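You operate a simulated robot arm through the tools that you are given. There is no shell and no other tool. Be economical: measure what you need, move in short steps, check, and stop when the job is done.

You are at the controls of a simulated robot arm. One attempt, no reset.

TASK
Swap the empty cartridge for the one with the earlier date.
Fine: the earlier of the two in the stand; clip it in; the empty one goes in the free middle well; no print; clamps and latch stay.

The check looks at the end state, three seconds after you hand in, the way a careful person would. Anything else that was tipped, shoved, dropped, spilled or broken makes it a failure.

THE ROBOT
A 7-joint arm with a two-finger parallel gripper, fixed in place. Base frame: the origin is at the foot of the arm, x ahead of it, y to its left, z up; the work surface is at about z = 820. Units: mm, rad, N and s.
With the tool pointing down near the work surface it reaches from about 300 to 740 mm from the base axis. Its first joint turns from -2.007 to 2.007 rad. Payload 3.91 kg.
The tool frame sits at the grasp point between the pads (the TCP): z along the fingers, y along the line on which they close. The tips reach 30 mm beyond it. The gripper opens to 110 mm. The fingers are 20 mm wide and 10 mm thick; the gripper's body (48 by 112 mm) begins 55 mm behind the TCP.
Orientation is told as [roll, pitch, yaw] about the base's x, y, z axes, in that order, counted from this pose: with the fingers straight down and closing along the base's y, the tool's x points along the base's -x, its y along +y and its z along -z.

THE INTERFACE
- The arm moves only by the tool drive_tool. Its argument "rows" is one flat list of numbers, 7 for each row, row after row: the shift along the base's x, y, z in units of 200 mm (1.0 is 200 mm), then the turn, a rotation vector about the base's x, y, z in units of 180 degrees (1.0 is 180 degrees), then the finger opening in mm, from 0 to 110. In form: [dx, dy, dz, wx, wy, wz, gripper, dx, dy, dz, wx, wy, wz, gripper, ...]. A call has 1 to 8 rows; each row is the pose to reach, as a shift and turn from the pose commanded when the call began. A call with a number of a shift or a turn outside -1 to 1 is refused whole. A row lasts 0.2 s, in which the tool goes at most 50 mm and 0.15 rad; a call with a longer step from one row to the next is refused whole, and so is a gripper value outside its range. A pose out of reach is approached as far as the arm can. The call stops where the force on the tool passes 40 N (or 10 N more than at its start, if that is more) or the arm is blocked; 0.2 s more then pass. Each finger travels about 108 mm/s and halts on what it meets, pressing with about 44 N; the grip force reading is that of the motor and also rises with nothing between the fingers. The clock runs only during rows and for 0.2 s after the last one: add rows that repeat a pose to give the fingers time. It gives the time, the measured TCP pose, the force on the tool (base axes), the opening and the grip force at its end, in the units of the frame above (readings bear some noise), with the torque about the TCP (base axes, N m) and any sound that the robot's microphone picked up, and new pictures: "views" is both (left out), scene, wrist or none.
- Cameras (640 x 400 px; columns grow to the right, rows downward): "scene" is fixed at [217.6, 655, 1736.7]; the picture's right is [-1.00, -0.05, 0.00], its down [-0.03, 0.56, -0.83] and it looks along [0.05, -0.82, -0.56] (base axes); focal length 320 px, centre (320, 200). "wrist" rides on the gripper at [72, 17, -103] in the tool frame; the picture's right is [-0.23, 0.97, 0.00], its down [-0.76, -0.18, -0.62] and it looks along [-0.61, -0.14, 0.78] (tool axes); focal length 222 px, centre (320, 200). There is no depth. A picture from a camera that has moved, and an enlarged one, comes with that camera's place and axes in the base frame and with its lens. The place of the scene camera against the robot may be out by one fixed shift of up to 12 mm in any direction.
- move_column(by): slides the trunk up (or, below 0, down) by that many mm; the arm rides with it, the base frame stays. It gives what a move gives, with no picture.
- zoom(camera, box): a new picture of the part [left, top, right, bottom] of that camera's present view, enlarged. No time passes.
- hand_in(): hands the job in; it is judged then, once.

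Go step by step. Nothing tells you positions but the pictures and the camera data: compare them with the known pose of the tool, close in by small moves and look again before you grip or let go. The budget is 120 turns and 200 pictures, counting those below and the enlarged ones. Unless the task says otherwise, let go and move clear before handing in, and close with one line.

The tools are called after "Request:" by a JSON object that holds its "fn" and its "kwargs". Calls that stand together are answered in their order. drive_tool: Moves the arm, as the interface text tells. Its arguments: {"type":"object","properties":{"rows":{"type":"array"},"views":{"type":"string","enum":["both","scene","wrist","none"]}},"required":["rows"]} The other tools are called the same way: move_column (by) slides the trunk up or down; zoom (camera, box) takes an enlarged picture of a part of a camera's view; hand_in () hands the job in.

At the start:

```text
time_s: 0.0
position: [426.4, -199.3, 1336.4]
tcp_rot: [0.0, 0.001, 0.001]
wrist_force: [0.6, -0.2, -0.1]
torque: [0.0, 0.0, 0.0]
opening: 109.6
grasp_force: 0.0
trunk travel left (down, up): [-825.0, 165.0]
```

scene: 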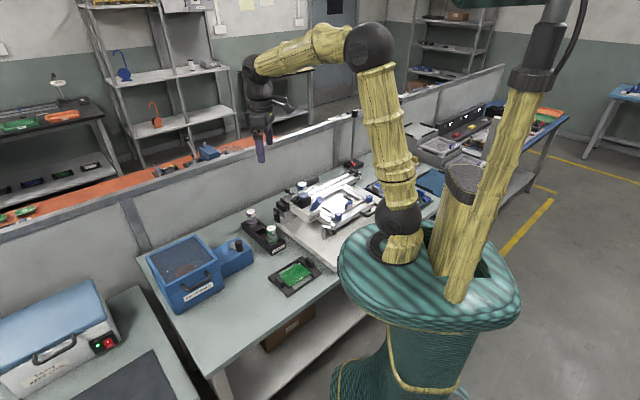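
wrist: 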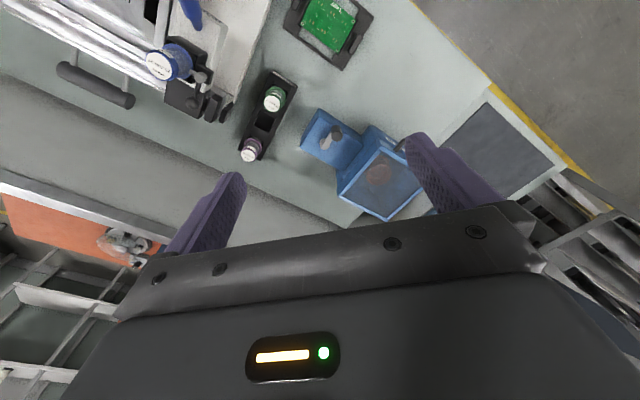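

The picture shows a solder-paste printer, a black stand holding two cartridges with a free middle well, a green board and a blue box. I'll enlarge these areas before moving.

Request:
{"fn": "zoom", "kwargs": {"camera": "scene", "box": [230, 150, 410, 263]}}

Request:
{"fn": "zoom", "kwargs": {"camera": "wrist", "box": [130, 0, 330, 175]}}

Request:
{"fn": "zoom", "kwargs": {"camera": "scene", "box": [230, 200, 310, 260]}}

```text
3.54 times, centred on (320, 206) of scene
camera zoom: at [217.6, 655.0, 1736.7], right [-1.0, -0.05, 0.0], down [-0.03, 0.56, -0.83], along [0.05, -0.82, -0.56], focal length 1132 px, centre (320, 177)
```

zoom: 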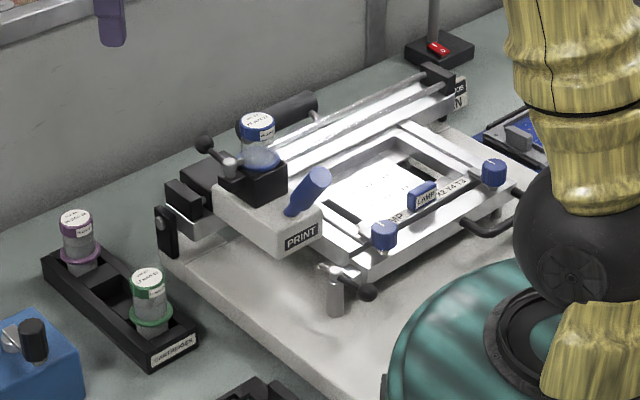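

```text
2.29 times, centred on (230, 88) of wrist
camera zoom: at [353.8, -183.3, 1440.3], right [0.23, 0.97, 0.0], down [0.76, -0.18, 0.62], along [0.61, -0.14, -0.78], focal length 508 px, centre (526, 457)
```

zoom: 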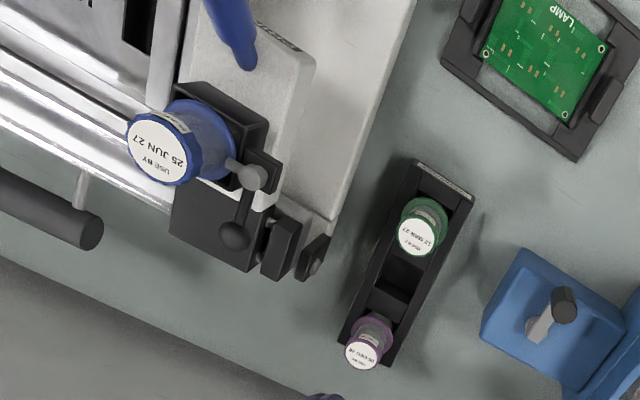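

```text
6.67 times, centred on (270, 230) of scene
camera zoom: at [217.6, 655.0, 1736.7], right [-1.0, -0.05, 0.0], down [-0.03, 0.56, -0.83], along [0.05, -0.82, -0.56], focal length 2131 px, centre (653, 0)
```

zoom: 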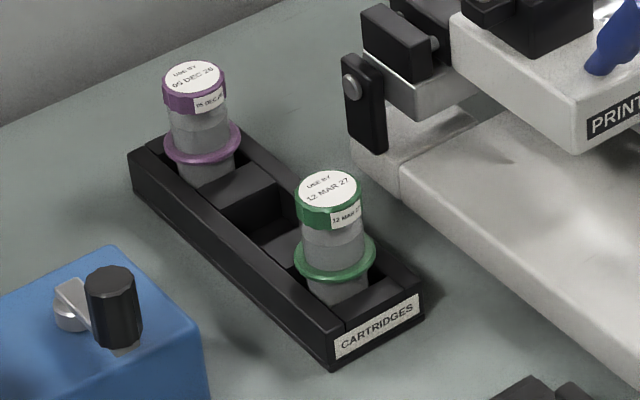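

Green says 12 MAR 27. Purple says 05 DEC 2?, so I'll enlarge more to read its year, along with the cartridge holder.

Request:
{"fn": "zoom", "kwargs": {"camera": "scene", "box": [246, 203, 262, 219]}}

Request:
{"fn": "zoom", "kwargs": {"camera": "wrist", "box": [232, 130, 262, 168]}}

Request:
{"fn": "zoom", "kwargs": {"camera": "scene", "box": [270, 175, 330, 220]}}

Request:
{"fn": "zoom", "kwargs": {"camera": "wrist", "box": [150, 20, 250, 130]}}

```text
16.00 times, centred on (254, 211) of scene
camera zoom: at [217.6, 655.0, 1736.7], right [-1.0, -0.05, 0.0], down [-0.03, 0.56, -0.83], along [0.05, -0.82, -0.56], focal length 5115 px, centre (1376, 24)
```

zoom: 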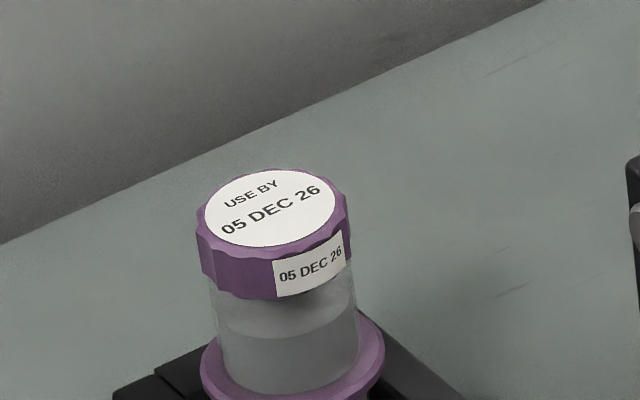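

```text
10.53 times, centred on (247, 149) of wrist
camera zoom: at [353.8, -183.3, 1440.3], right [0.23, 0.97, 0.0], down [0.76, -0.18, 0.62], along [0.61, -0.14, -0.78], focal length 2338 px, centre (1088, 737)
```

zoom: 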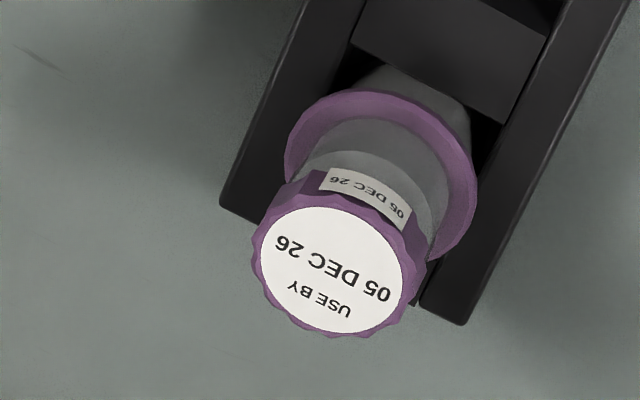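

```text
8.89 times, centred on (300, 198) of scene
camera zoom: at [217.6, 655.0, 1736.7], right [-1.0, -0.05, 0.0], down [-0.03, 0.56, -0.83], along [0.05, -0.82, -0.56], focal length 2842 px, centre (498, 222)
```

zoom: 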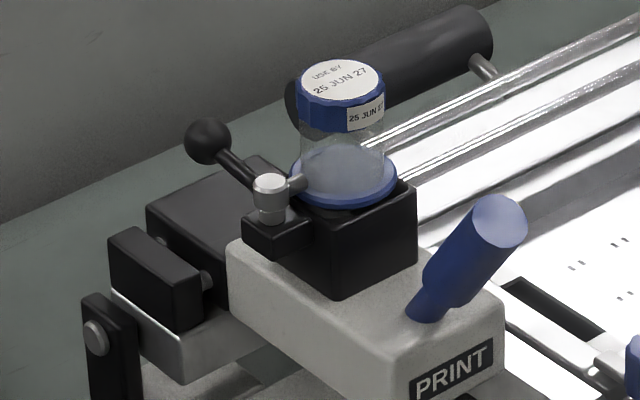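

```text
3.64 times, centred on (200, 75) of wrist
camera zoom: at [353.8, -183.3, 1440.3], right [0.23, 0.97, 0.0], down [0.76, -0.18, 0.62], along [0.61, -0.14, -0.78], focal length 808 px, centre (756, 654)
```

zoom: 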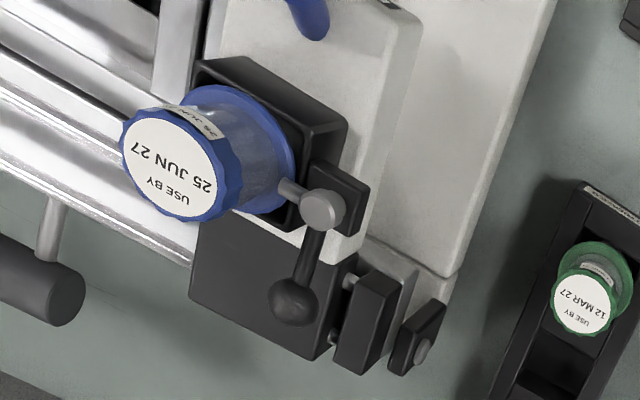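

Purple (05 DEC 26) is the earlier one, at about (581, -430). The empty blue cartridge sits in the printer's holder at about (349, -392, 1105), held by a swing lever. I'll bring the wrist camera closer to look at the lever.

Request:
{"fn": "drive_tool", "kwargs": {"rows": [-0.155, -0.14, -0.0875, 0, 0, 0, 110, -0.31, -0.28, -0.175, 0, 0, 0, 110, -0.465, -0.42, -0.2625, 0, 0, 0, 110, -0.62, -0.56, -0.35, 0, 0, 0, 110, -0.775, -0.7, -0.4375, 0, 0, 0, 110, -0.93, -0.84, -0.525, 0, 0, 0, 110, -0.93, -0.84, -0.525, 0, 0, 0, 110]}}

```text
time_s: 1.6
position: [241.0, -368.6, 1230.9]
tcp_rot: [0.0, 0.002, 0.0]
wrist_force: [-0.2, 0.6, -0.3]
torque: [-0.02, 0.0, 0.01]
opening: 109.8
grasp_force: 0.0
trunk travel left (down, up): [-825.0, 165.0]
camera wrist: at [167.5, -351.0, 1335.2], right [0.23, 0.97, 0.0], down [0.76, -0.18, 0.62], along [0.61, -0.14, -0.78], focal length 222 px, centre (320, 200)
```

scene: 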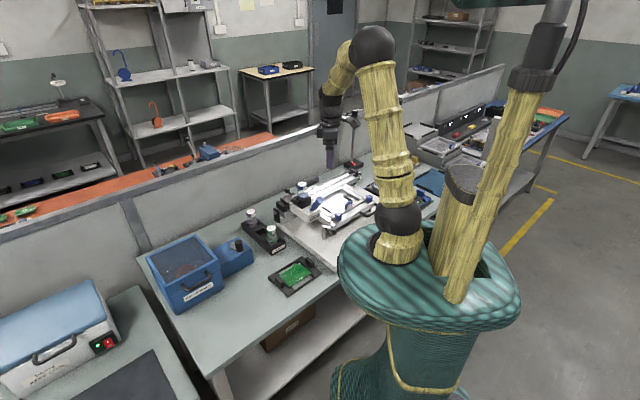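
wrist: 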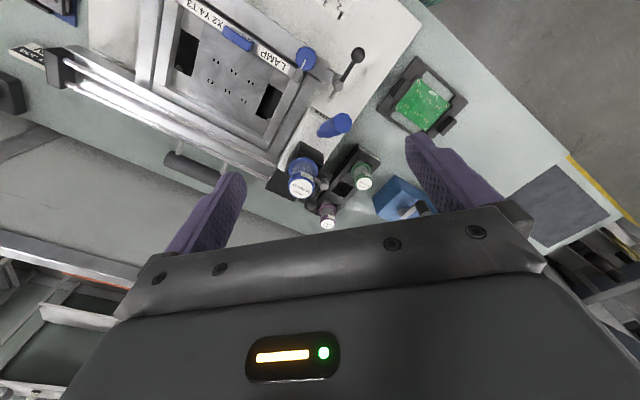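

The new view puts the blue cap at about (348, -422, 1065), purple at (576, -424, 920) and green at (474, -321, 908). I'll enlarge the lever area.

Request:
{"fn": "zoom", "kwargs": {"camera": "wrist", "box": [250, 130, 390, 230]}}

Request:
{"fn": "zoom", "kwargs": {"camera": "wrist", "box": [260, 140, 330, 205]}}

```text
4.00 times, centred on (320, 180) of wrist
camera zoom: at [167.5, -351.0, 1335.2], right [0.23, 0.97, 0.0], down [0.76, -0.18, 0.62], along [0.61, -0.14, -0.78], focal length 888 px, centre (320, 280)
```

zoom: 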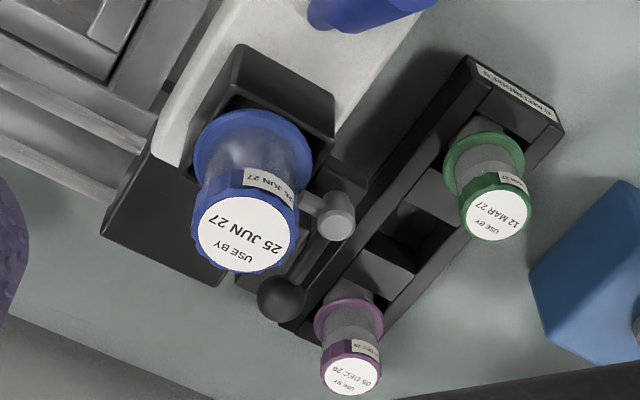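

```text
6.15 times, centred on (295, 172) of wrist
camera zoom: at [167.5, -351.0, 1335.2], right [0.23, 0.97, 0.0], down [0.76, -0.18, 0.62], along [0.61, -0.14, -0.78], focal length 1367 px, centre (474, 369)
```

zoom: 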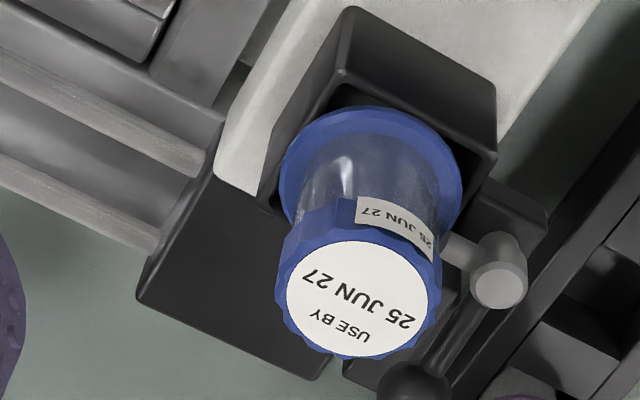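

The lever pivot is near (379, -393, 1026). Its finger points at the cartridge, and its ball knob is near (411, -425, 1031). I'll hover over the knob with the tool turned -45° so the fingers straddle it along its direction of travel.

Request:
{"fn": "drive_tool", "kwargs": {"rows": [0.14, -0.047, -0.05, 0, 0, -0.042, 90, 0.28, -0.094, -0.1, 0, 0, -0.084, 70, 0.42, -0.14, -0.15, 0, 0, -0.126, 60, 0.56, -0.188, -0.3, 0, 0, -0.168, 50, 0.7, -0.235, -0.4, 0, 0, -0.21, 50, 0.85, -0.282, -0.5, 0, 0, -0.25, 50, 0.85, -0.282, -0.5, 0, 0, -0.25, 50]}}

```text
time_s: 3.2
position: [410.1, -423.2, 1133.5]
tcp_rot: [-0.001, 0.0, -0.787]
wrist_force: [0.0, 0.0, 0.5]
torque: [-0.02, -0.03, -0.04]
opening: 50.0
grasp_force: 0.0
trunk travel left (down, up): [-825.0, 165.0]
camera wrist: at [370.9, -360.9, 1236.4], right [0.85, 0.53, 0.0], down [0.41, -0.66, 0.62], along [0.33, -0.53, -0.78], focal length 222 px, centre (320, 200)
```

scene: 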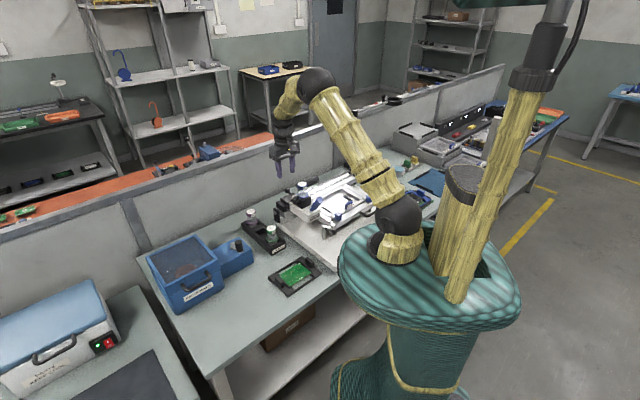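
wrist: 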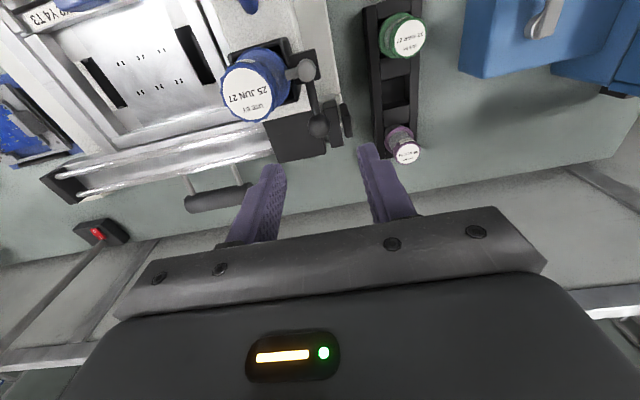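

Request:
{"fn": "zoom", "kwargs": {"camera": "wrist", "box": [210, 20, 430, 170]}}

Request:
{"fn": "drive_tool", "kwargs": {"rows": [0, -0.01, -0.12, 0, 0, 0, 50, 0, -0.01, -0.24, 0, 0, 0, 50, 0, -0.01, -0.3, 0, 0, 0, 50, 0, -0.01, -0.3, 0, 0, 0, 50]}}

```text
2.67 times, centred on (320, 95) of wrist
camera zoom: at [370.9, -360.9, 1236.4], right [0.85, 0.53, 0.0], down [0.41, -0.66, 0.62], along [0.33, -0.53, -0.78], focal length 592 px, centre (320, 480)
```

zoom: 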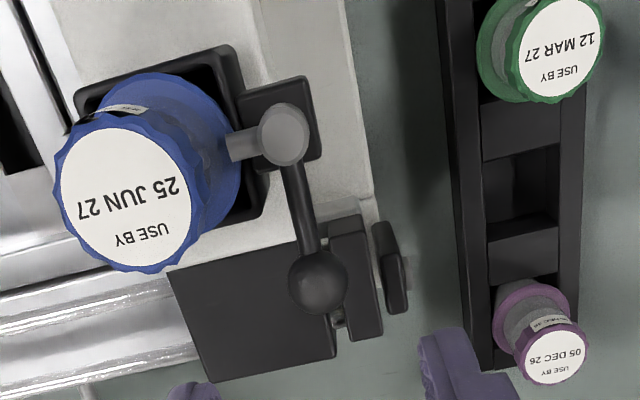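

```text
time_s: 4.2
position: [408.9, -426.3, 1071.7]
tcp_rot: [0.0, 0.0, -0.784]
wrist_force: [0.0, -0.3, 0.1]
torque: [-0.01, 0.01, -0.01]
opening: 50.3
grasp_force: 0.0
trunk travel left (down, up): [-825.0, 165.0]
camera wrist: at [370.9, -363.8, 1175.6], right [0.85, 0.53, 0.0], down [0.41, -0.66, 0.62], along [0.33, -0.53, -0.78], focal length 222 px, centre (320, 200)
```

scene: 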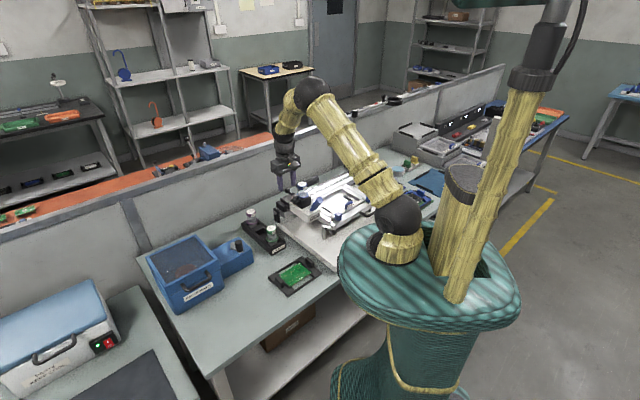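
wrist: 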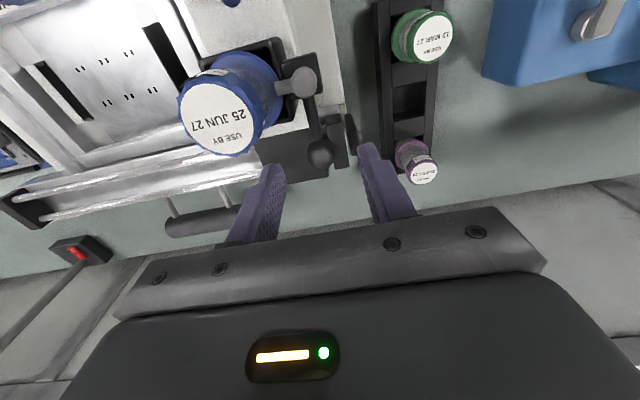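

The knob is centred between the fingers, so I'm lowering to knob height.

Request:
{"fn": "drive_tool", "kwargs": {"rows": [0, 0, -0.06, 0, 0, 0, 50, 0, 0, -0.12, 0, 0, 0, 50, 0, 0, -0.19, 0, 0, 0, 50, 0, 0, -0.19, 0, 0, 0, 50]}}

```text
time_s: 5.2
position: [409.9, -427.0, 1033.3]
tcp_rot: [0.0, 0.0, -0.786]
wrist_force: [1.2, -0.1, 0.4]
torque: [0.0, -0.04, 0.0]
opening: 50.0
grasp_force: 0.0
trunk travel left (down, up): [-825.0, 165.0]
camera wrist: at [371.0, -364.0, 1137.6], right [0.85, 0.53, 0.0], down [0.41, -0.66, 0.62], along [0.33, -0.53, -0.78], focal length 222 px, centre (320, 200)
```

scene: 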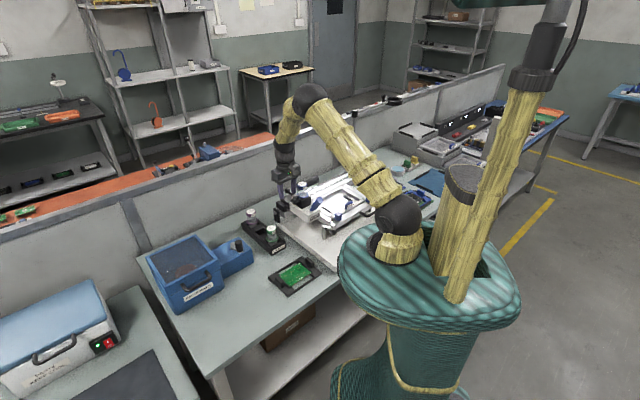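
wrist: 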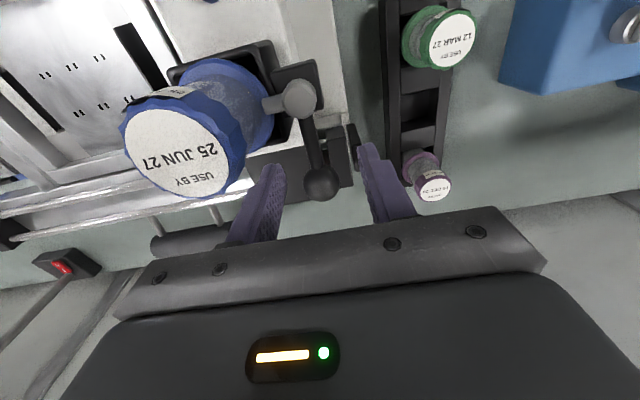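

Still centred. I'll close loosely around the ball to 24 mm and swing it 48° counter-clockwise about the pivot, then check.

Request:
{"fn": "drive_tool", "kwargs": {"rows": [0, 0, 0, 0, 0, 0, 24, 0, 0, 0, 0, 0, 0, 24, 0.021, 0.0242, 0, 0, 0, 0.0444, 24, 0.0385, 0.0511, 0, 0, 0, 0.0889, 24, 0.052, 0.0801, 0, 0, 0, 0.1333, 24, 0.0614, 0.1108, 0, 0, 0, 0.1778, 24, 0.0664, 0.1425, 0, 0, 0, 0.2222, 24, 0.067, 0.1745, 0, 0, 0, 0.2667, 24]}}

```text
time_s: 7.0
position: [424.1, -391.8, 1034.7]
tcp_rot: [-0.001, 0.002, 0.053]
wrist_force: [-0.2, 0.2, 0.1]
torque: [0.0, -0.02, -0.04]
opening: 24.3
grasp_force: 0.1
trunk travel left (down, up): [-825.0, 165.0]
camera wrist: at [350.5, -378.8, 1137.8], right [0.17, 0.98, 0.0], down [0.77, -0.14, 0.62], along [0.61, -0.11, -0.78], focal length 222 px, centre (320, 200)
```

scene: 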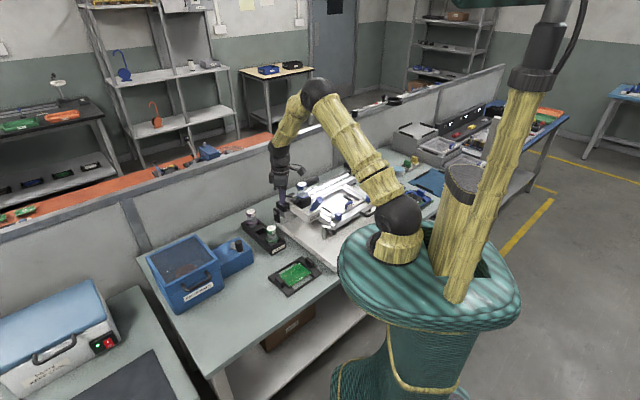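
wrist: 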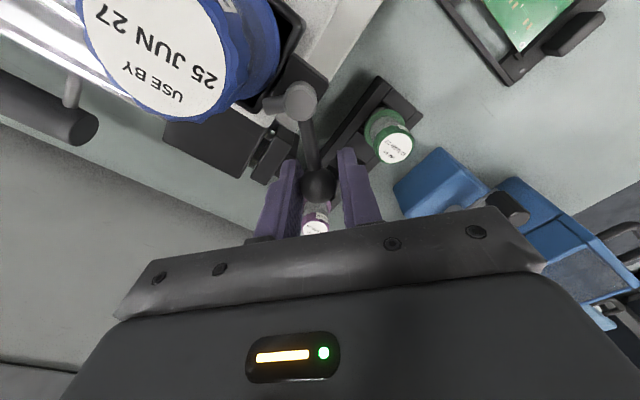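

The lever follows freely. I'll continue the swing to about 95° total.

Request:
{"fn": "drive_tool", "kwargs": {"rows": [-0.0039, 0.0319, 0, 0, 0, 0.0444, 24, -0.0122, 0.0628, 0, 0, 0, 0.0889, 24, -0.0248, 0.0924, 0, 0, 0, 0.1333, 24, -0.0413, 0.1199, 0, 0, 0, 0.1778, 24, -0.0615, 0.1448, 0, 0, 0, 0.2222, 24, -0.0819, 0.1641, 0, 0, 0, 0.2611, 24]}}

```text
time_s: 8.4
position: [408.1, -359.4, 1033.2]
tcp_rot: [-0.001, 0.002, 0.874]
wrist_force: [3.9, -4.2, -1.1]
torque: [0.01, -0.05, -0.04]
opening: 26.5
grasp_force: 1.9
trunk travel left (down, up): [-825.0, 165.0]
camera wrist: at [348.1, -404.7, 1137.6], right [-0.6, 0.8, 0.0], down [0.62, 0.47, 0.62], along [0.5, 0.37, -0.78], focal length 222 px, centre (320, 200)
```

scene: 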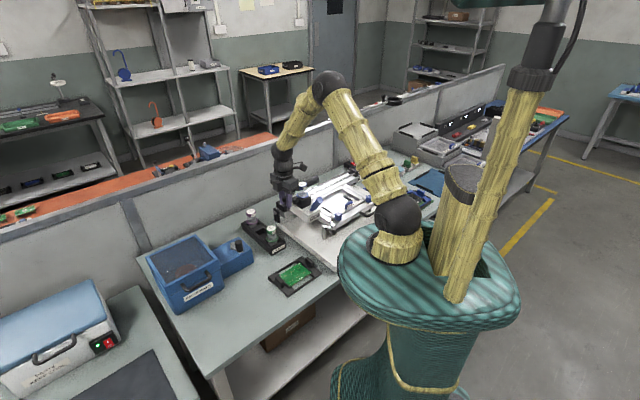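
wrist: 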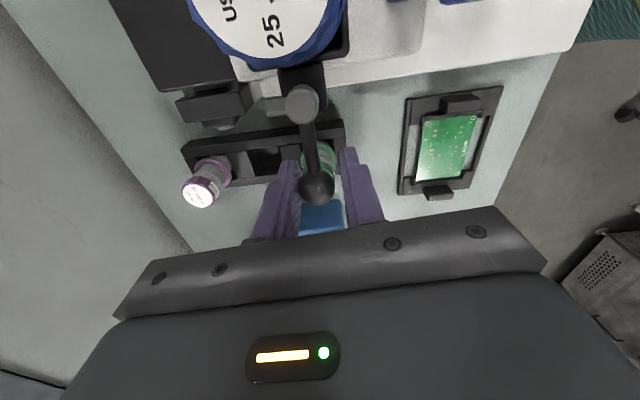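

The lever reached its end stop at about 90°. I'll open and lift clear, then check that it stays open.

Request:
{"fn": "drive_tool", "kwargs": {"rows": [0, -0.01, 0, 0, 0, 0, 50, 0, -0.01, 0, 0, 0, 0, 50, 0, -0.01, 0.2, 0, 0, 0, 50, 0, -0.01, 0.4, 0, 0, 0, 50, -0.06, -0.05, 0.5, 0, 0, -0.045, 56, -0.12, -0.1, 0.5, 0, 0, -0.09, 60, -0.18, -0.15, 0.5, 0, 0, -0.135, 60, -0.24, -0.2, 0.5, 0, 0, -0.18, 60], "views": "none"}}

Request:
{"fn": "drive_tool", "kwargs": {"rows": [-0.05, -0.05, 0, 0, 0, -0.047, 60, -0.1, -0.1, 0, 0, 0, -0.098, 60, -0.1, -0.1, 0, 0, 0, -0.098, 60]}}

```text
time_s: 10.2
position: [358.9, -398.1, 1133.5]
tcp_rot: [0.0, 0.001, 0.305]
wrist_force: [0.8, 0.7, 0.2]
torque: [0.03, -0.02, -0.01]
opening: 60.1
grasp_force: 0.0
trunk travel left (down, up): [-825.0, 165.0]
```

```text
refused: row 2 steps farther than a row can; nothing moved
```

I'm now moving over the blue cap with yaw back to 0.

Request:
{"fn": "drive_tool", "kwargs": {"rows": [-0.02, -0.05, 0, 0, 0, -0.045, 60, -0.05, -0.12, 0, 0, 0, -0.08, 60, -0.05, -0.12, 0, 0, 0, -0.097, 60, -0.05, -0.12, 0, 0, 0, -0.097, 60]}}

Request:
{"fn": "zoom", "kwargs": {"camera": "scene", "box": [260, 165, 340, 225]}}

```text
time_s: 11.2
position: [349.5, -424.3, 1132.6]
tcp_rot: [-0.001, 0.001, 0.0]
wrist_force: [-0.3, 0.2, -0.6]
torque: [-0.02, 0.02, 0.02]
opening: 60.1
grasp_force: 0.2
trunk travel left (down, up): [-825.0, 165.0]
camera wrist: at [276.6, -406.5, 1237.2], right [0.23, 0.97, 0.0], down [0.76, -0.18, 0.62], along [0.61, -0.14, -0.78], focal length 222 px, centre (320, 200)
```

scene: 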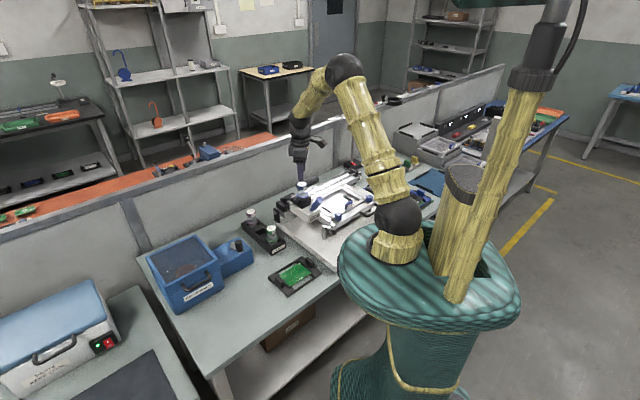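
wrist: 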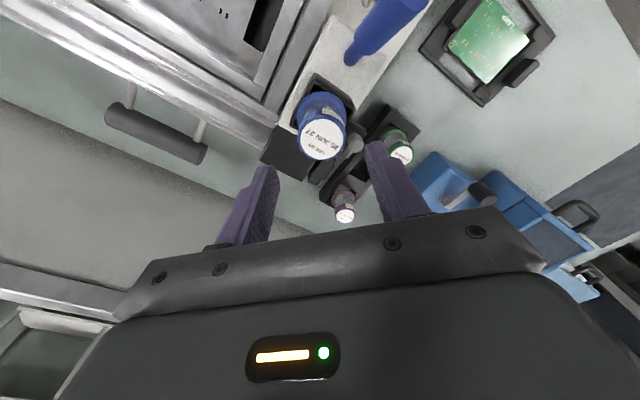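

```text
6.67 times, centred on (300, 195) of scene
camera zoom: at [217.6, 655.0, 1736.7], right [-1.0, -0.05, 0.0], down [-0.03, 0.56, -0.83], along [0.05, -0.82, -0.56], focal length 2131 px, centre (453, 233)
```

zoom: 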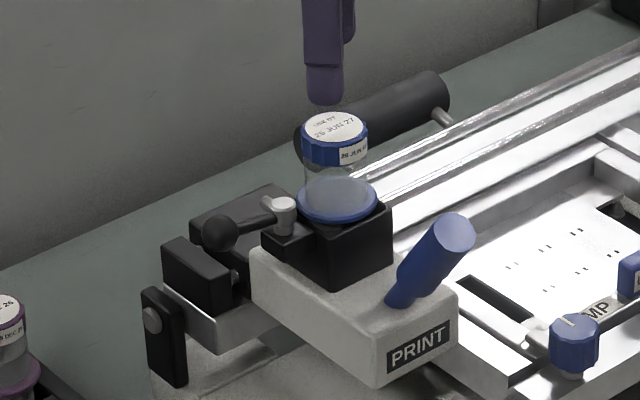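

The lever stays open and its finger is off the flange. The cap is centred between the fingers, so I'll go down and look before gripping.

Request:
{"fn": "drive_tool", "kwargs": {"rows": [0.003, 0.005, -0.1, 0, 0, 0, 60, 0.003, 0.005, -0.2, 0, 0, 0, 60, 0.003, 0.005, -0.3, 0, 0, 0, 60, 0.003, 0.005, -0.375, 0, 0, 0, 60, 0.003, 0.005, -0.375, 0, 0, 0, 60]}}

Request:
{"fn": "zoom", "kwargs": {"camera": "scene", "box": [270, 165, 330, 210]}}

```text
time_s: 12.4
position: [349.7, -421.1, 1057.4]
tcp_rot: [0.001, -0.002, 0.0]
wrist_force: [-0.2, -0.2, -0.4]
torque: [-0.01, 0.01, 0.01]
opening: 60.0
grasp_force: 0.1
trunk travel left (down, up): [-825.0, 165.0]
camera wrist: at [277.3, -404.8, 1162.3], right [0.23, 0.97, 0.0], down [0.76, -0.18, 0.62], along [0.61, -0.14, -0.78], focal length 222 px, centre (320, 200)
```

scene: 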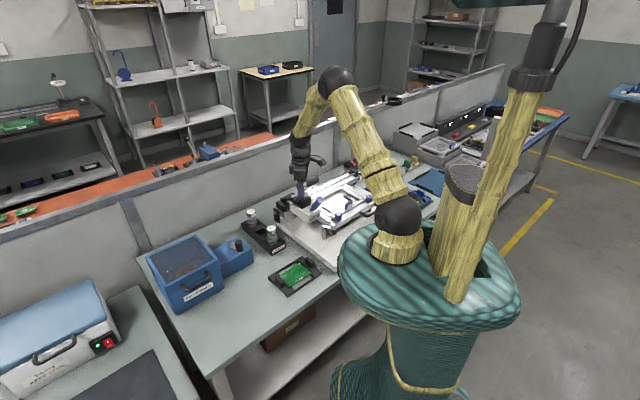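
wrist: 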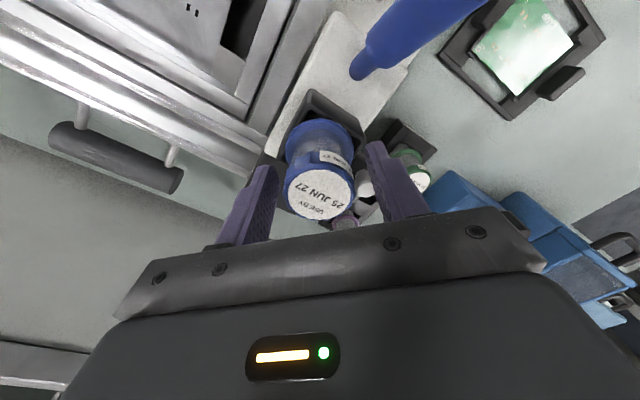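

```text
8.89 times, centred on (300, 188) of scene
camera zoom: at [217.6, 655.0, 1736.7], right [-1.0, -0.05, 0.0], down [-0.03, 0.56, -0.83], along [0.05, -0.82, -0.56], focal length 2842 px, centre (498, 311)
```

zoom: 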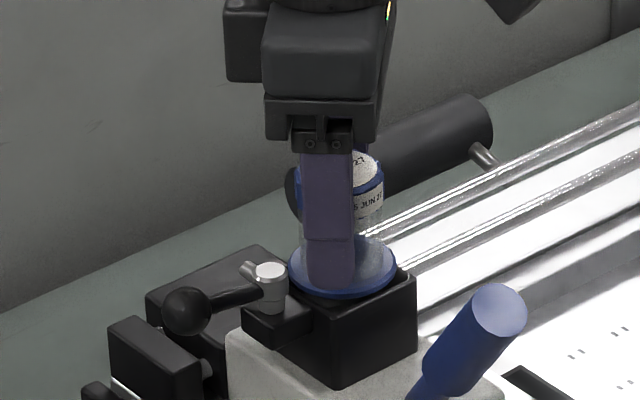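

The fingers straddle the cap with tips just above the flange. I'll shift x by -2 mm and close.

Request:
{"fn": "drive_tool", "kwargs": {"rows": [-0.01, 0, 0, 0, 0, 0, 60, -0.01, 0, 0, 0, 0, 0, 30, -0.01, 0, 0, 0, 0, 0, 20, -0.01, 0, 0, 0, 0, 0, 20]}}

```text
time_s: 13.4
position: [347.0, -421.3, 1057.3]
tcp_rot: [0.0, 0.0, 0.002]
wrist_force: [0.1, -0.7, 0.5]
torque: [0.03, 0.06, 0.02]
opening: 36.3
grasp_force: 44.4
trunk travel left (down, up): [-825.0, 165.0]
camera wrist: at [275.3, -404.9, 1162.5], right [0.23, 0.97, 0.0], down [0.76, -0.18, 0.62], along [0.61, -0.14, -0.78], focal length 222 px, centre (320, 200)
```

scene: 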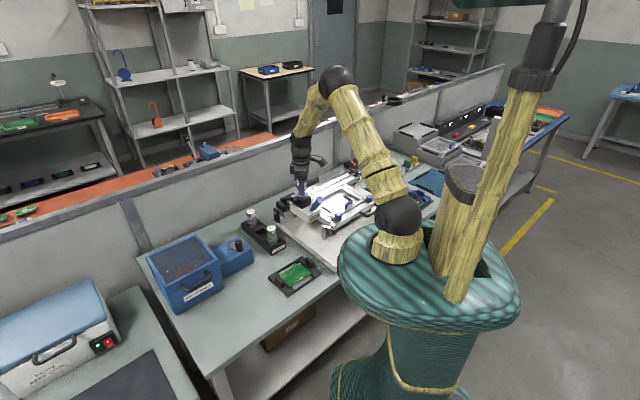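
wrist: 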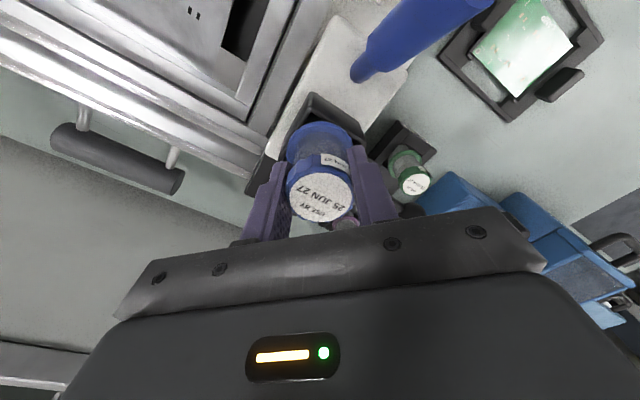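

The cap is gripped at 36 mm. I'll lift straight up, gently at first.

Request:
{"fn": "drive_tool", "kwargs": {"rows": [0, 0, 0.02, 0, 0, 0, 20, 0, 0, 0.06, 0, 0, 0, 20, 0, 0, 0.14, 0, 0, 0, 20, 0, 0, 0.28, 0, 0, 0, 20, 0, 0, 0.45, 0, 0, 0, 20, 0, 0, 0.45, 0, 0, 0, 20]}}

Request:
{"fn": "zoom", "kwargs": {"camera": "scene", "box": [240, 125, 340, 200]}}

Request:
{"fn": "zoom", "kwargs": {"camera": "wrist", "box": [200, 80, 440, 230]}}

```text
time_s: 14.8
position: [347.5, -422.0, 1147.7]
tcp_rot: [0.001, 0.0, 0.002]
wrist_force: [0.3, -0.4, -3.6]
torque: [0.01, 0.03, 0.02]
opening: 36.5
grasp_force: 44.7
trunk travel left (down, up): [-825.0, 165.0]
camera wrist: at [275.3, -406.6, 1252.1], right [0.22, 0.97, 0.0], down [0.76, -0.18, 0.62], along [0.61, -0.14, -0.78], focal length 222 px, centre (320, 200)
```

scene: 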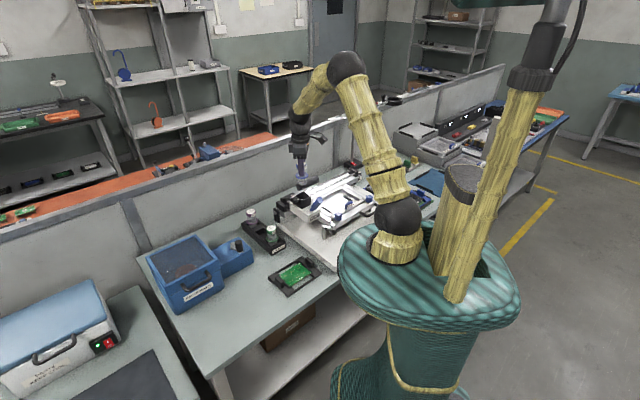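
wrist: 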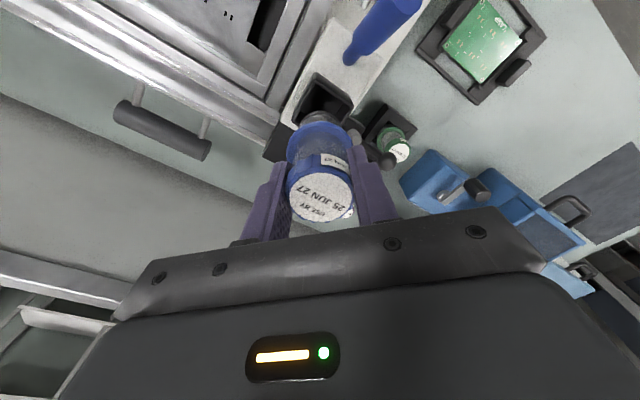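

```text
5.33 times, centred on (290, 162) of scene
camera zoom: at [217.6, 655.0, 1736.7], right [-1.0, -0.05, 0.0], down [-0.03, 0.56, -0.83], along [0.05, -0.82, -0.56], focal length 1705 px, centre (480, 400)
```

zoom: 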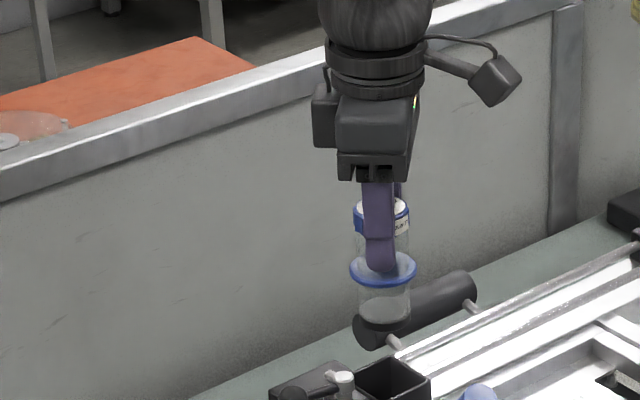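

```text
2.67 times, centred on (320, 155) of wrist
camera zoom: at [275.3, -406.6, 1252.1], right [0.22, 0.97, 0.0], down [0.76, -0.18, 0.62], along [0.61, -0.14, -0.78], focal length 592 px, centre (320, 320)
```

zoom: 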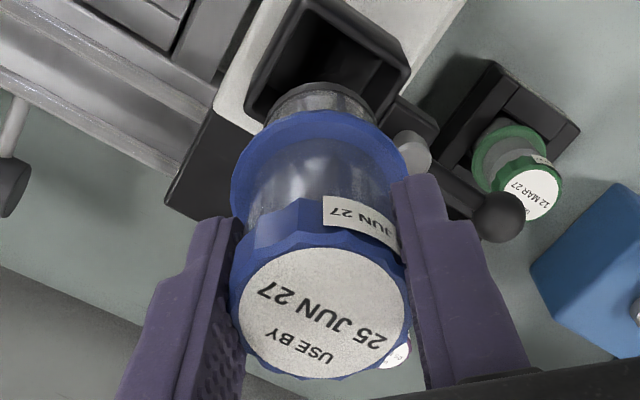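

The blue cartridge is out cleanly, with its bottom about 86 mm below the TCP. I'll carry it above the stand's middle well at about (525, -373).

Request:
{"fn": "drive_tool", "kwargs": {"rows": [0.15, 0.04, 0, 0, 0, 0, 20, 0.3, 0.08, 0, 0, 0, 0, 20, 0.45, 0.12, 0, 0, 0, 0, 20, 0.6, 0.16, 0, 0, 0, 0, 20, 0.75, 0.2, 0, 0, 0, 0, 20, 0.8875, 0.245, 0, 0, 0, 0, 20, 0.8875, 0.245, -0.2, 0, 0, 0, 20, 0.8875, 0.245, -0.2, 0, 0, 0, 20]}}

Request:
{"fn": "zoom", "kwargs": {"camera": "wrist", "box": [220, 40, 460, 190]}}

Request:
{"fn": "zoom", "kwargs": {"camera": "scene", "box": [220, 185, 300, 245]}}

```text
time_s: 16.6
position: [526.2, -370.9, 1108.6]
tcp_rot: [0.0, 0.0, 0.002]
wrist_force: [-0.2, -0.6, -1.6]
torque: [-0.01, 0.03, 0.02]
opening: 36.5
grasp_force: 44.1
trunk travel left (down, up): [-825.0, 165.0]
camera wrist: at [453.3, -355.1, 1212.3], right [0.23, 0.97, 0.0], down [0.76, -0.18, 0.62], along [0.61, -0.14, -0.78], focal length 222 px, centre (320, 200)
```

scene: 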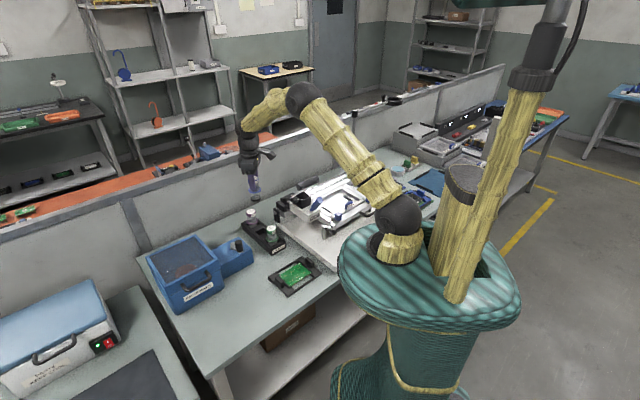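
wrist: 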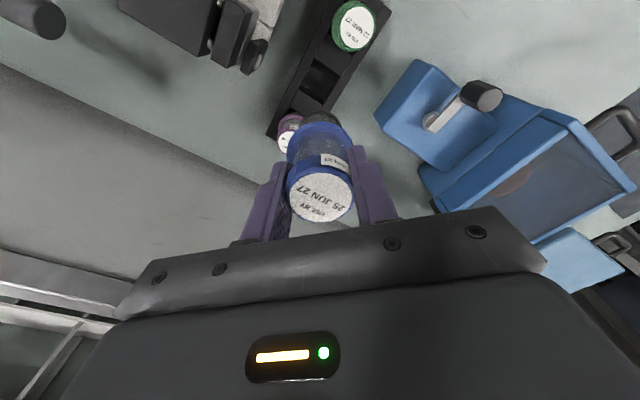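

```text
2.67 times, centred on (340, 115) of wrist
camera zoom: at [453.3, -355.1, 1212.3], right [0.23, 0.97, 0.0], down [0.76, -0.18, 0.62], along [0.61, -0.14, -0.78], focal length 592 px, centre (267, 427)
```

zoom: 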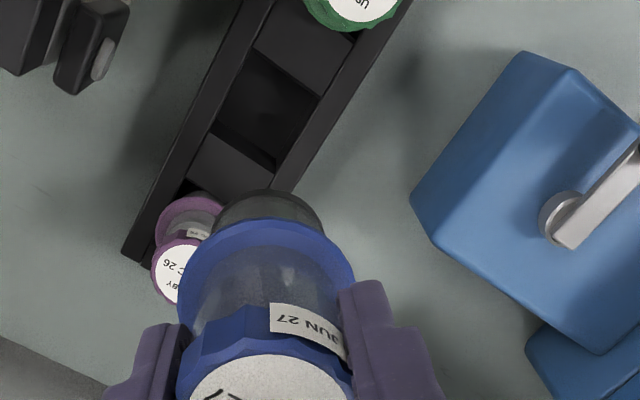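

```text
6.67 times, centred on (260, 215) of scene
camera zoom: at [217.6, 655.0, 1736.7], right [-1.0, -0.05, 0.0], down [-0.03, 0.56, -0.83], along [0.05, -0.82, -0.56], focal length 2131 px, centre (720, 100)
```

zoom: 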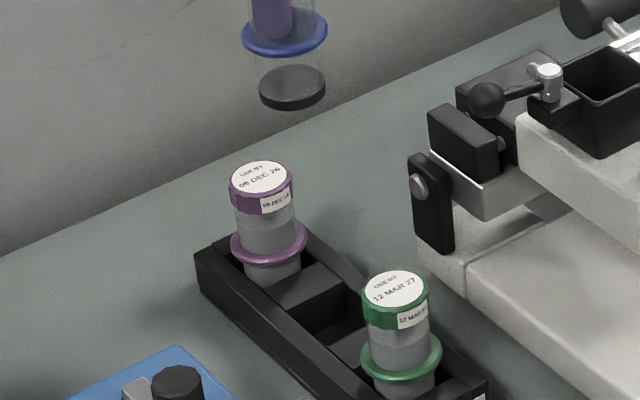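

From several views the middle well centre is about (519, -370.5). The cartridges in the stand rest on its floor, with their flanges above the tray. I'll go down until the bottom is just above the tray and check.

Request:
{"fn": "drive_tool", "kwargs": {"rows": [-0.03, 0.0075, 0, 0, 0, 0, 20, -0.03, 0.0075, -0.2, 0, 0, 0, 20, -0.03, 0.0075, -0.4, 0, 0, 0, 20, -0.03, 0.0075, -0.6, 0, 0, 0, 20, -0.03, 0.0075, -0.72, 0, 0, 0, 20, -0.03, 0.0075, -0.72, 0, 0, 0, 20]}}

Request:
{"fn": "zoom", "kwargs": {"camera": "scene", "box": [230, 195, 300, 248]}}

Request:
{"fn": "zoom", "kwargs": {"camera": "wrist", "box": [220, 60, 420, 220]}}

```text
time_s: 18.0
position: [520.1, -370.6, 963.6]
tcp_rot: [0.002, 0.001, 0.002]
wrist_force: [0.1, -0.3, -2.8]
torque: [-0.02, -0.03, 0.02]
opening: 36.5
grasp_force: 43.8
trunk travel left (down, up): [-825.0, 165.0]
camera wrist: at [448.0, -355.0, 1068.6], right [0.23, 0.97, 0.0], down [0.76, -0.18, 0.62], along [0.61, -0.14, -0.78], focal length 222 px, centre (320, 200)
```

scene: 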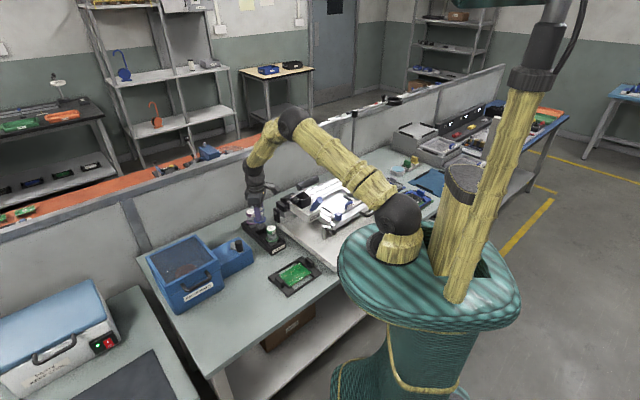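
wrist: 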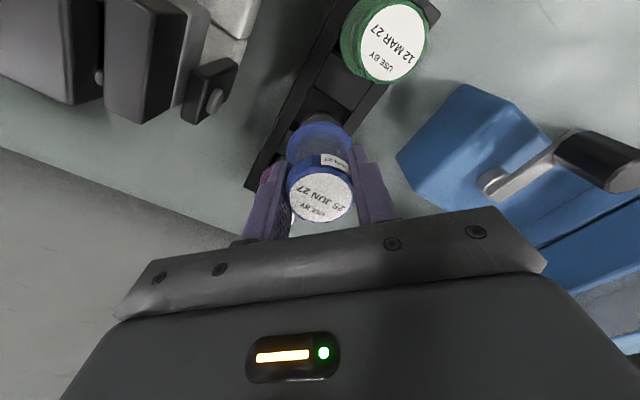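

```text
7.55 times, centred on (265, 222) of scene
camera zoom: at [217.6, 655.0, 1736.7], right [-1.0, -0.05, 0.0], down [-0.03, 0.56, -0.83], along [0.05, -0.82, -0.56], focal length 2413 px, centre (735, 38)
```

zoom: 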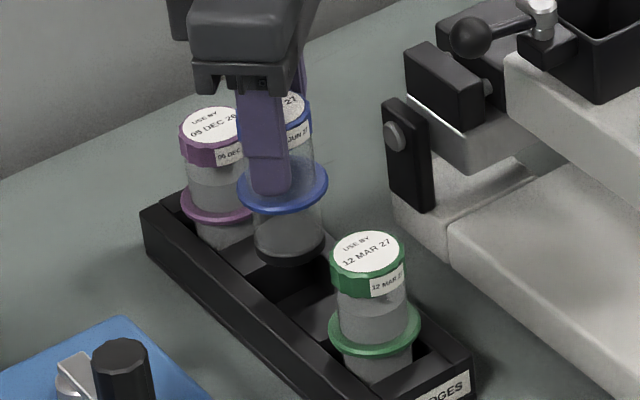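

```text
2.50 times, centred on (320, 140) of wrist
camera zoom: at [448.0, -355.0, 1068.6], right [0.23, 0.97, 0.0], down [0.76, -0.18, 0.62], along [0.61, -0.14, -0.78], focal length 555 px, centre (320, 350)
```

zoom: 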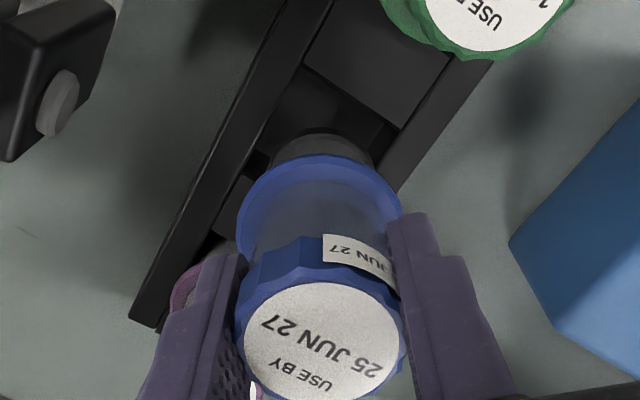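

The scene view agrees that the cartridge will end up midway between the two neighbours. I'm lowering to just above the expected seat.

Request:
{"fn": "drive_tool", "kwargs": {"rows": [0, 0, -0.06, 0, 0, 0, 20, 0, 0, -0.12, 0, 0, 0, 20, 0, 0, -0.18, 0, 0, 0, 20, 0, 0, -0.21, 0, 0, 0, 20, 0, 0, -0.225, 0, 0, 0, 20, 0, 0, -0.24, 0, 0, 0, 20, 0, 0, -0.24, 0, 0, 0, 20]}}

Request:
{"fn": "zoom", "kwargs": {"camera": "scene", "box": [230, 195, 300, 248]}}

```text
time_s: 19.6
position: [519.2, -371.2, 916.0]
tcp_rot: [0.0, 0.001, 0.0]
wrist_force: [-0.5, 0.6, -3.1]
torque: [0.0, 0.0, 0.01]
opening: 36.4
grasp_force: 44.2
trunk travel left (down, up): [-825.0, 165.0]
camera wrist: at [446.9, -354.7, 1019.6], right [0.23, 0.97, 0.0], down [0.76, -0.18, 0.62], along [0.61, -0.14, -0.78], focal length 222 px, centre (320, 200)
```

scene: 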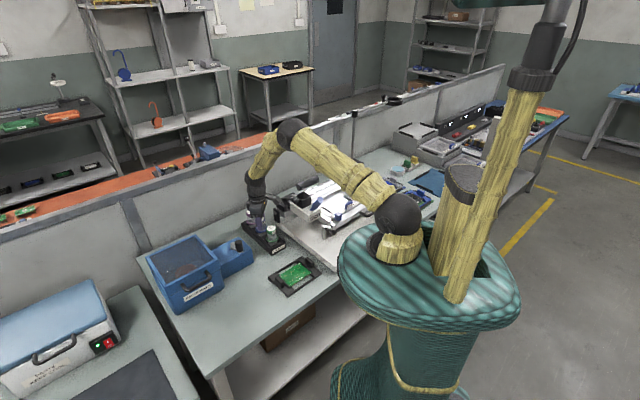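
wrist: 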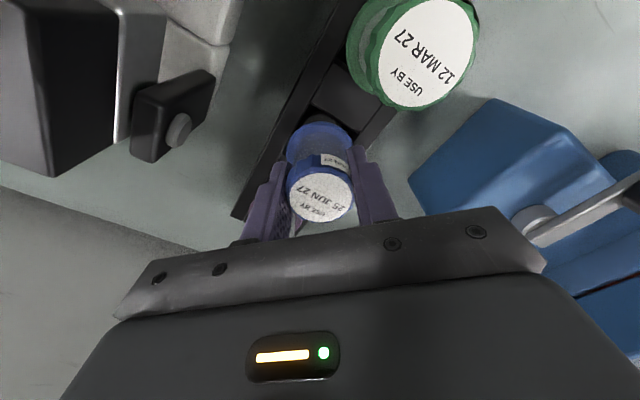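

```text
7.55 times, centred on (265, 222) of scene
camera zoom: at [217.6, 655.0, 1736.7], right [-1.0, -0.05, 0.0], down [-0.03, 0.56, -0.83], along [0.05, -0.82, -0.56], focal length 2413 px, centre (735, 38)
```

zoom: 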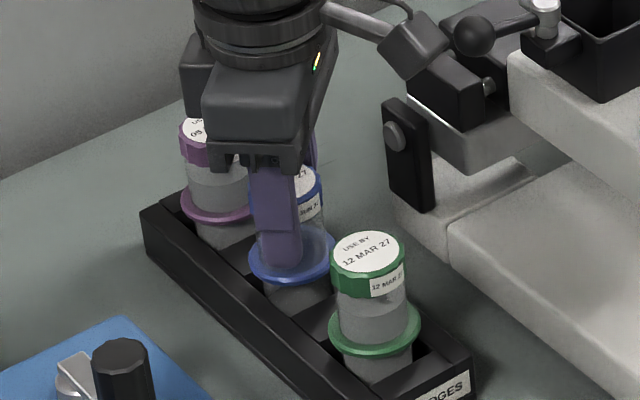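

About 6 mm to go. I'm lowering in 1 mm steps and watching the force.

Request:
{"fn": "drive_tool", "kwargs": {"rows": [0, 0, -0.01, 0, 0, 0, 20, 0, 0, -0.015, 0, 0, 0, 20, 0, 0, -0.02, 0, 0, 0, 20, 0, 0, -0.025, 0, 0, 0, 20, 0, 0, -0.025, 0, 0, 0, 20], "views": "none"}}

```text
time_s: 20.8
position: [518.8, -371.2, 911.3]
tcp_rot: [-0.003, 0.0, 0.002]
wrist_force: [-1.1, 0.8, 7.0]
torque: [0.21, 0.15, 0.01]
opening: 36.5
grasp_force: 44.0
trunk travel left (down, up): [-825.0, 165.0]
```

Request:
{"fn": "zoom", "kwargs": {"camera": "scene", "box": [240, 205, 290, 245]}}

Request:
{"fn": "zoom", "kwargs": {"camera": "wrist", "box": [240, 60, 440, 220]}}

```text
10.00 times, centred on (265, 225) of scene
camera zoom: at [217.6, 655.0, 1736.7], right [-1.0, -0.05, 0.0], down [-0.03, 0.56, -0.83], along [0.05, -0.82, -0.56], focal length 3197 px, centre (870, -50)
```

zoom: 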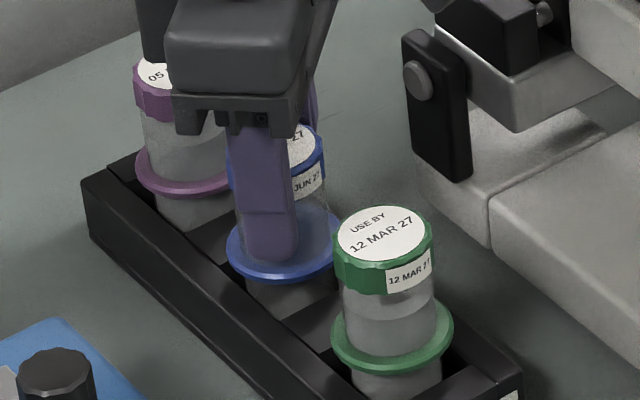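

```text
2.50 times, centred on (340, 140) of wrist
camera zoom: at [446.6, -354.8, 1016.4], right [0.23, 0.97, 0.0], down [0.76, -0.18, 0.62], along [0.61, -0.14, -0.78], focal length 555 px, centre (270, 350)
```

zoom: 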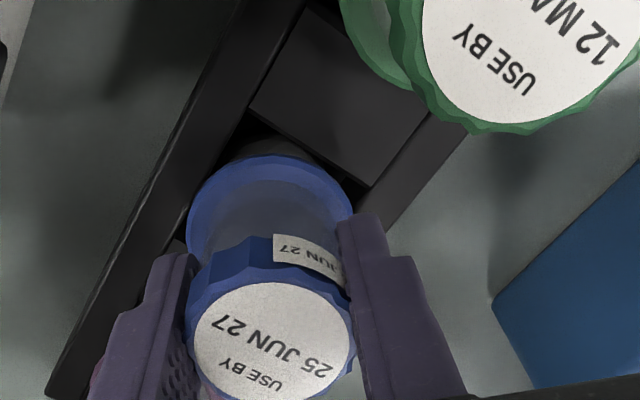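

Contact force has started and the depth roughly matches the neighbours. I'll press slightly further to confirm it's the floor.

Request:
{"fn": "drive_tool", "kwargs": {"rows": [0, 0, -0.005, 0, 0, 0, 20, 0, 0, -0.01, 0, 0, 0, 20, 0, 0, -0.01, 0, 0, 0, 20], "views": "none"}}

```text
time_s: 21.6
position: [519.6, -371.5, 912.1]
tcp_rot: [-0.004, -0.004, 0.002]
wrist_force: [1.7, -0.2, 27.4]
torque: [0.34, 0.43, -0.03]
opening: 36.4
grasp_force: 43.9
trunk travel left (down, up): [-825.0, 165.0]
```

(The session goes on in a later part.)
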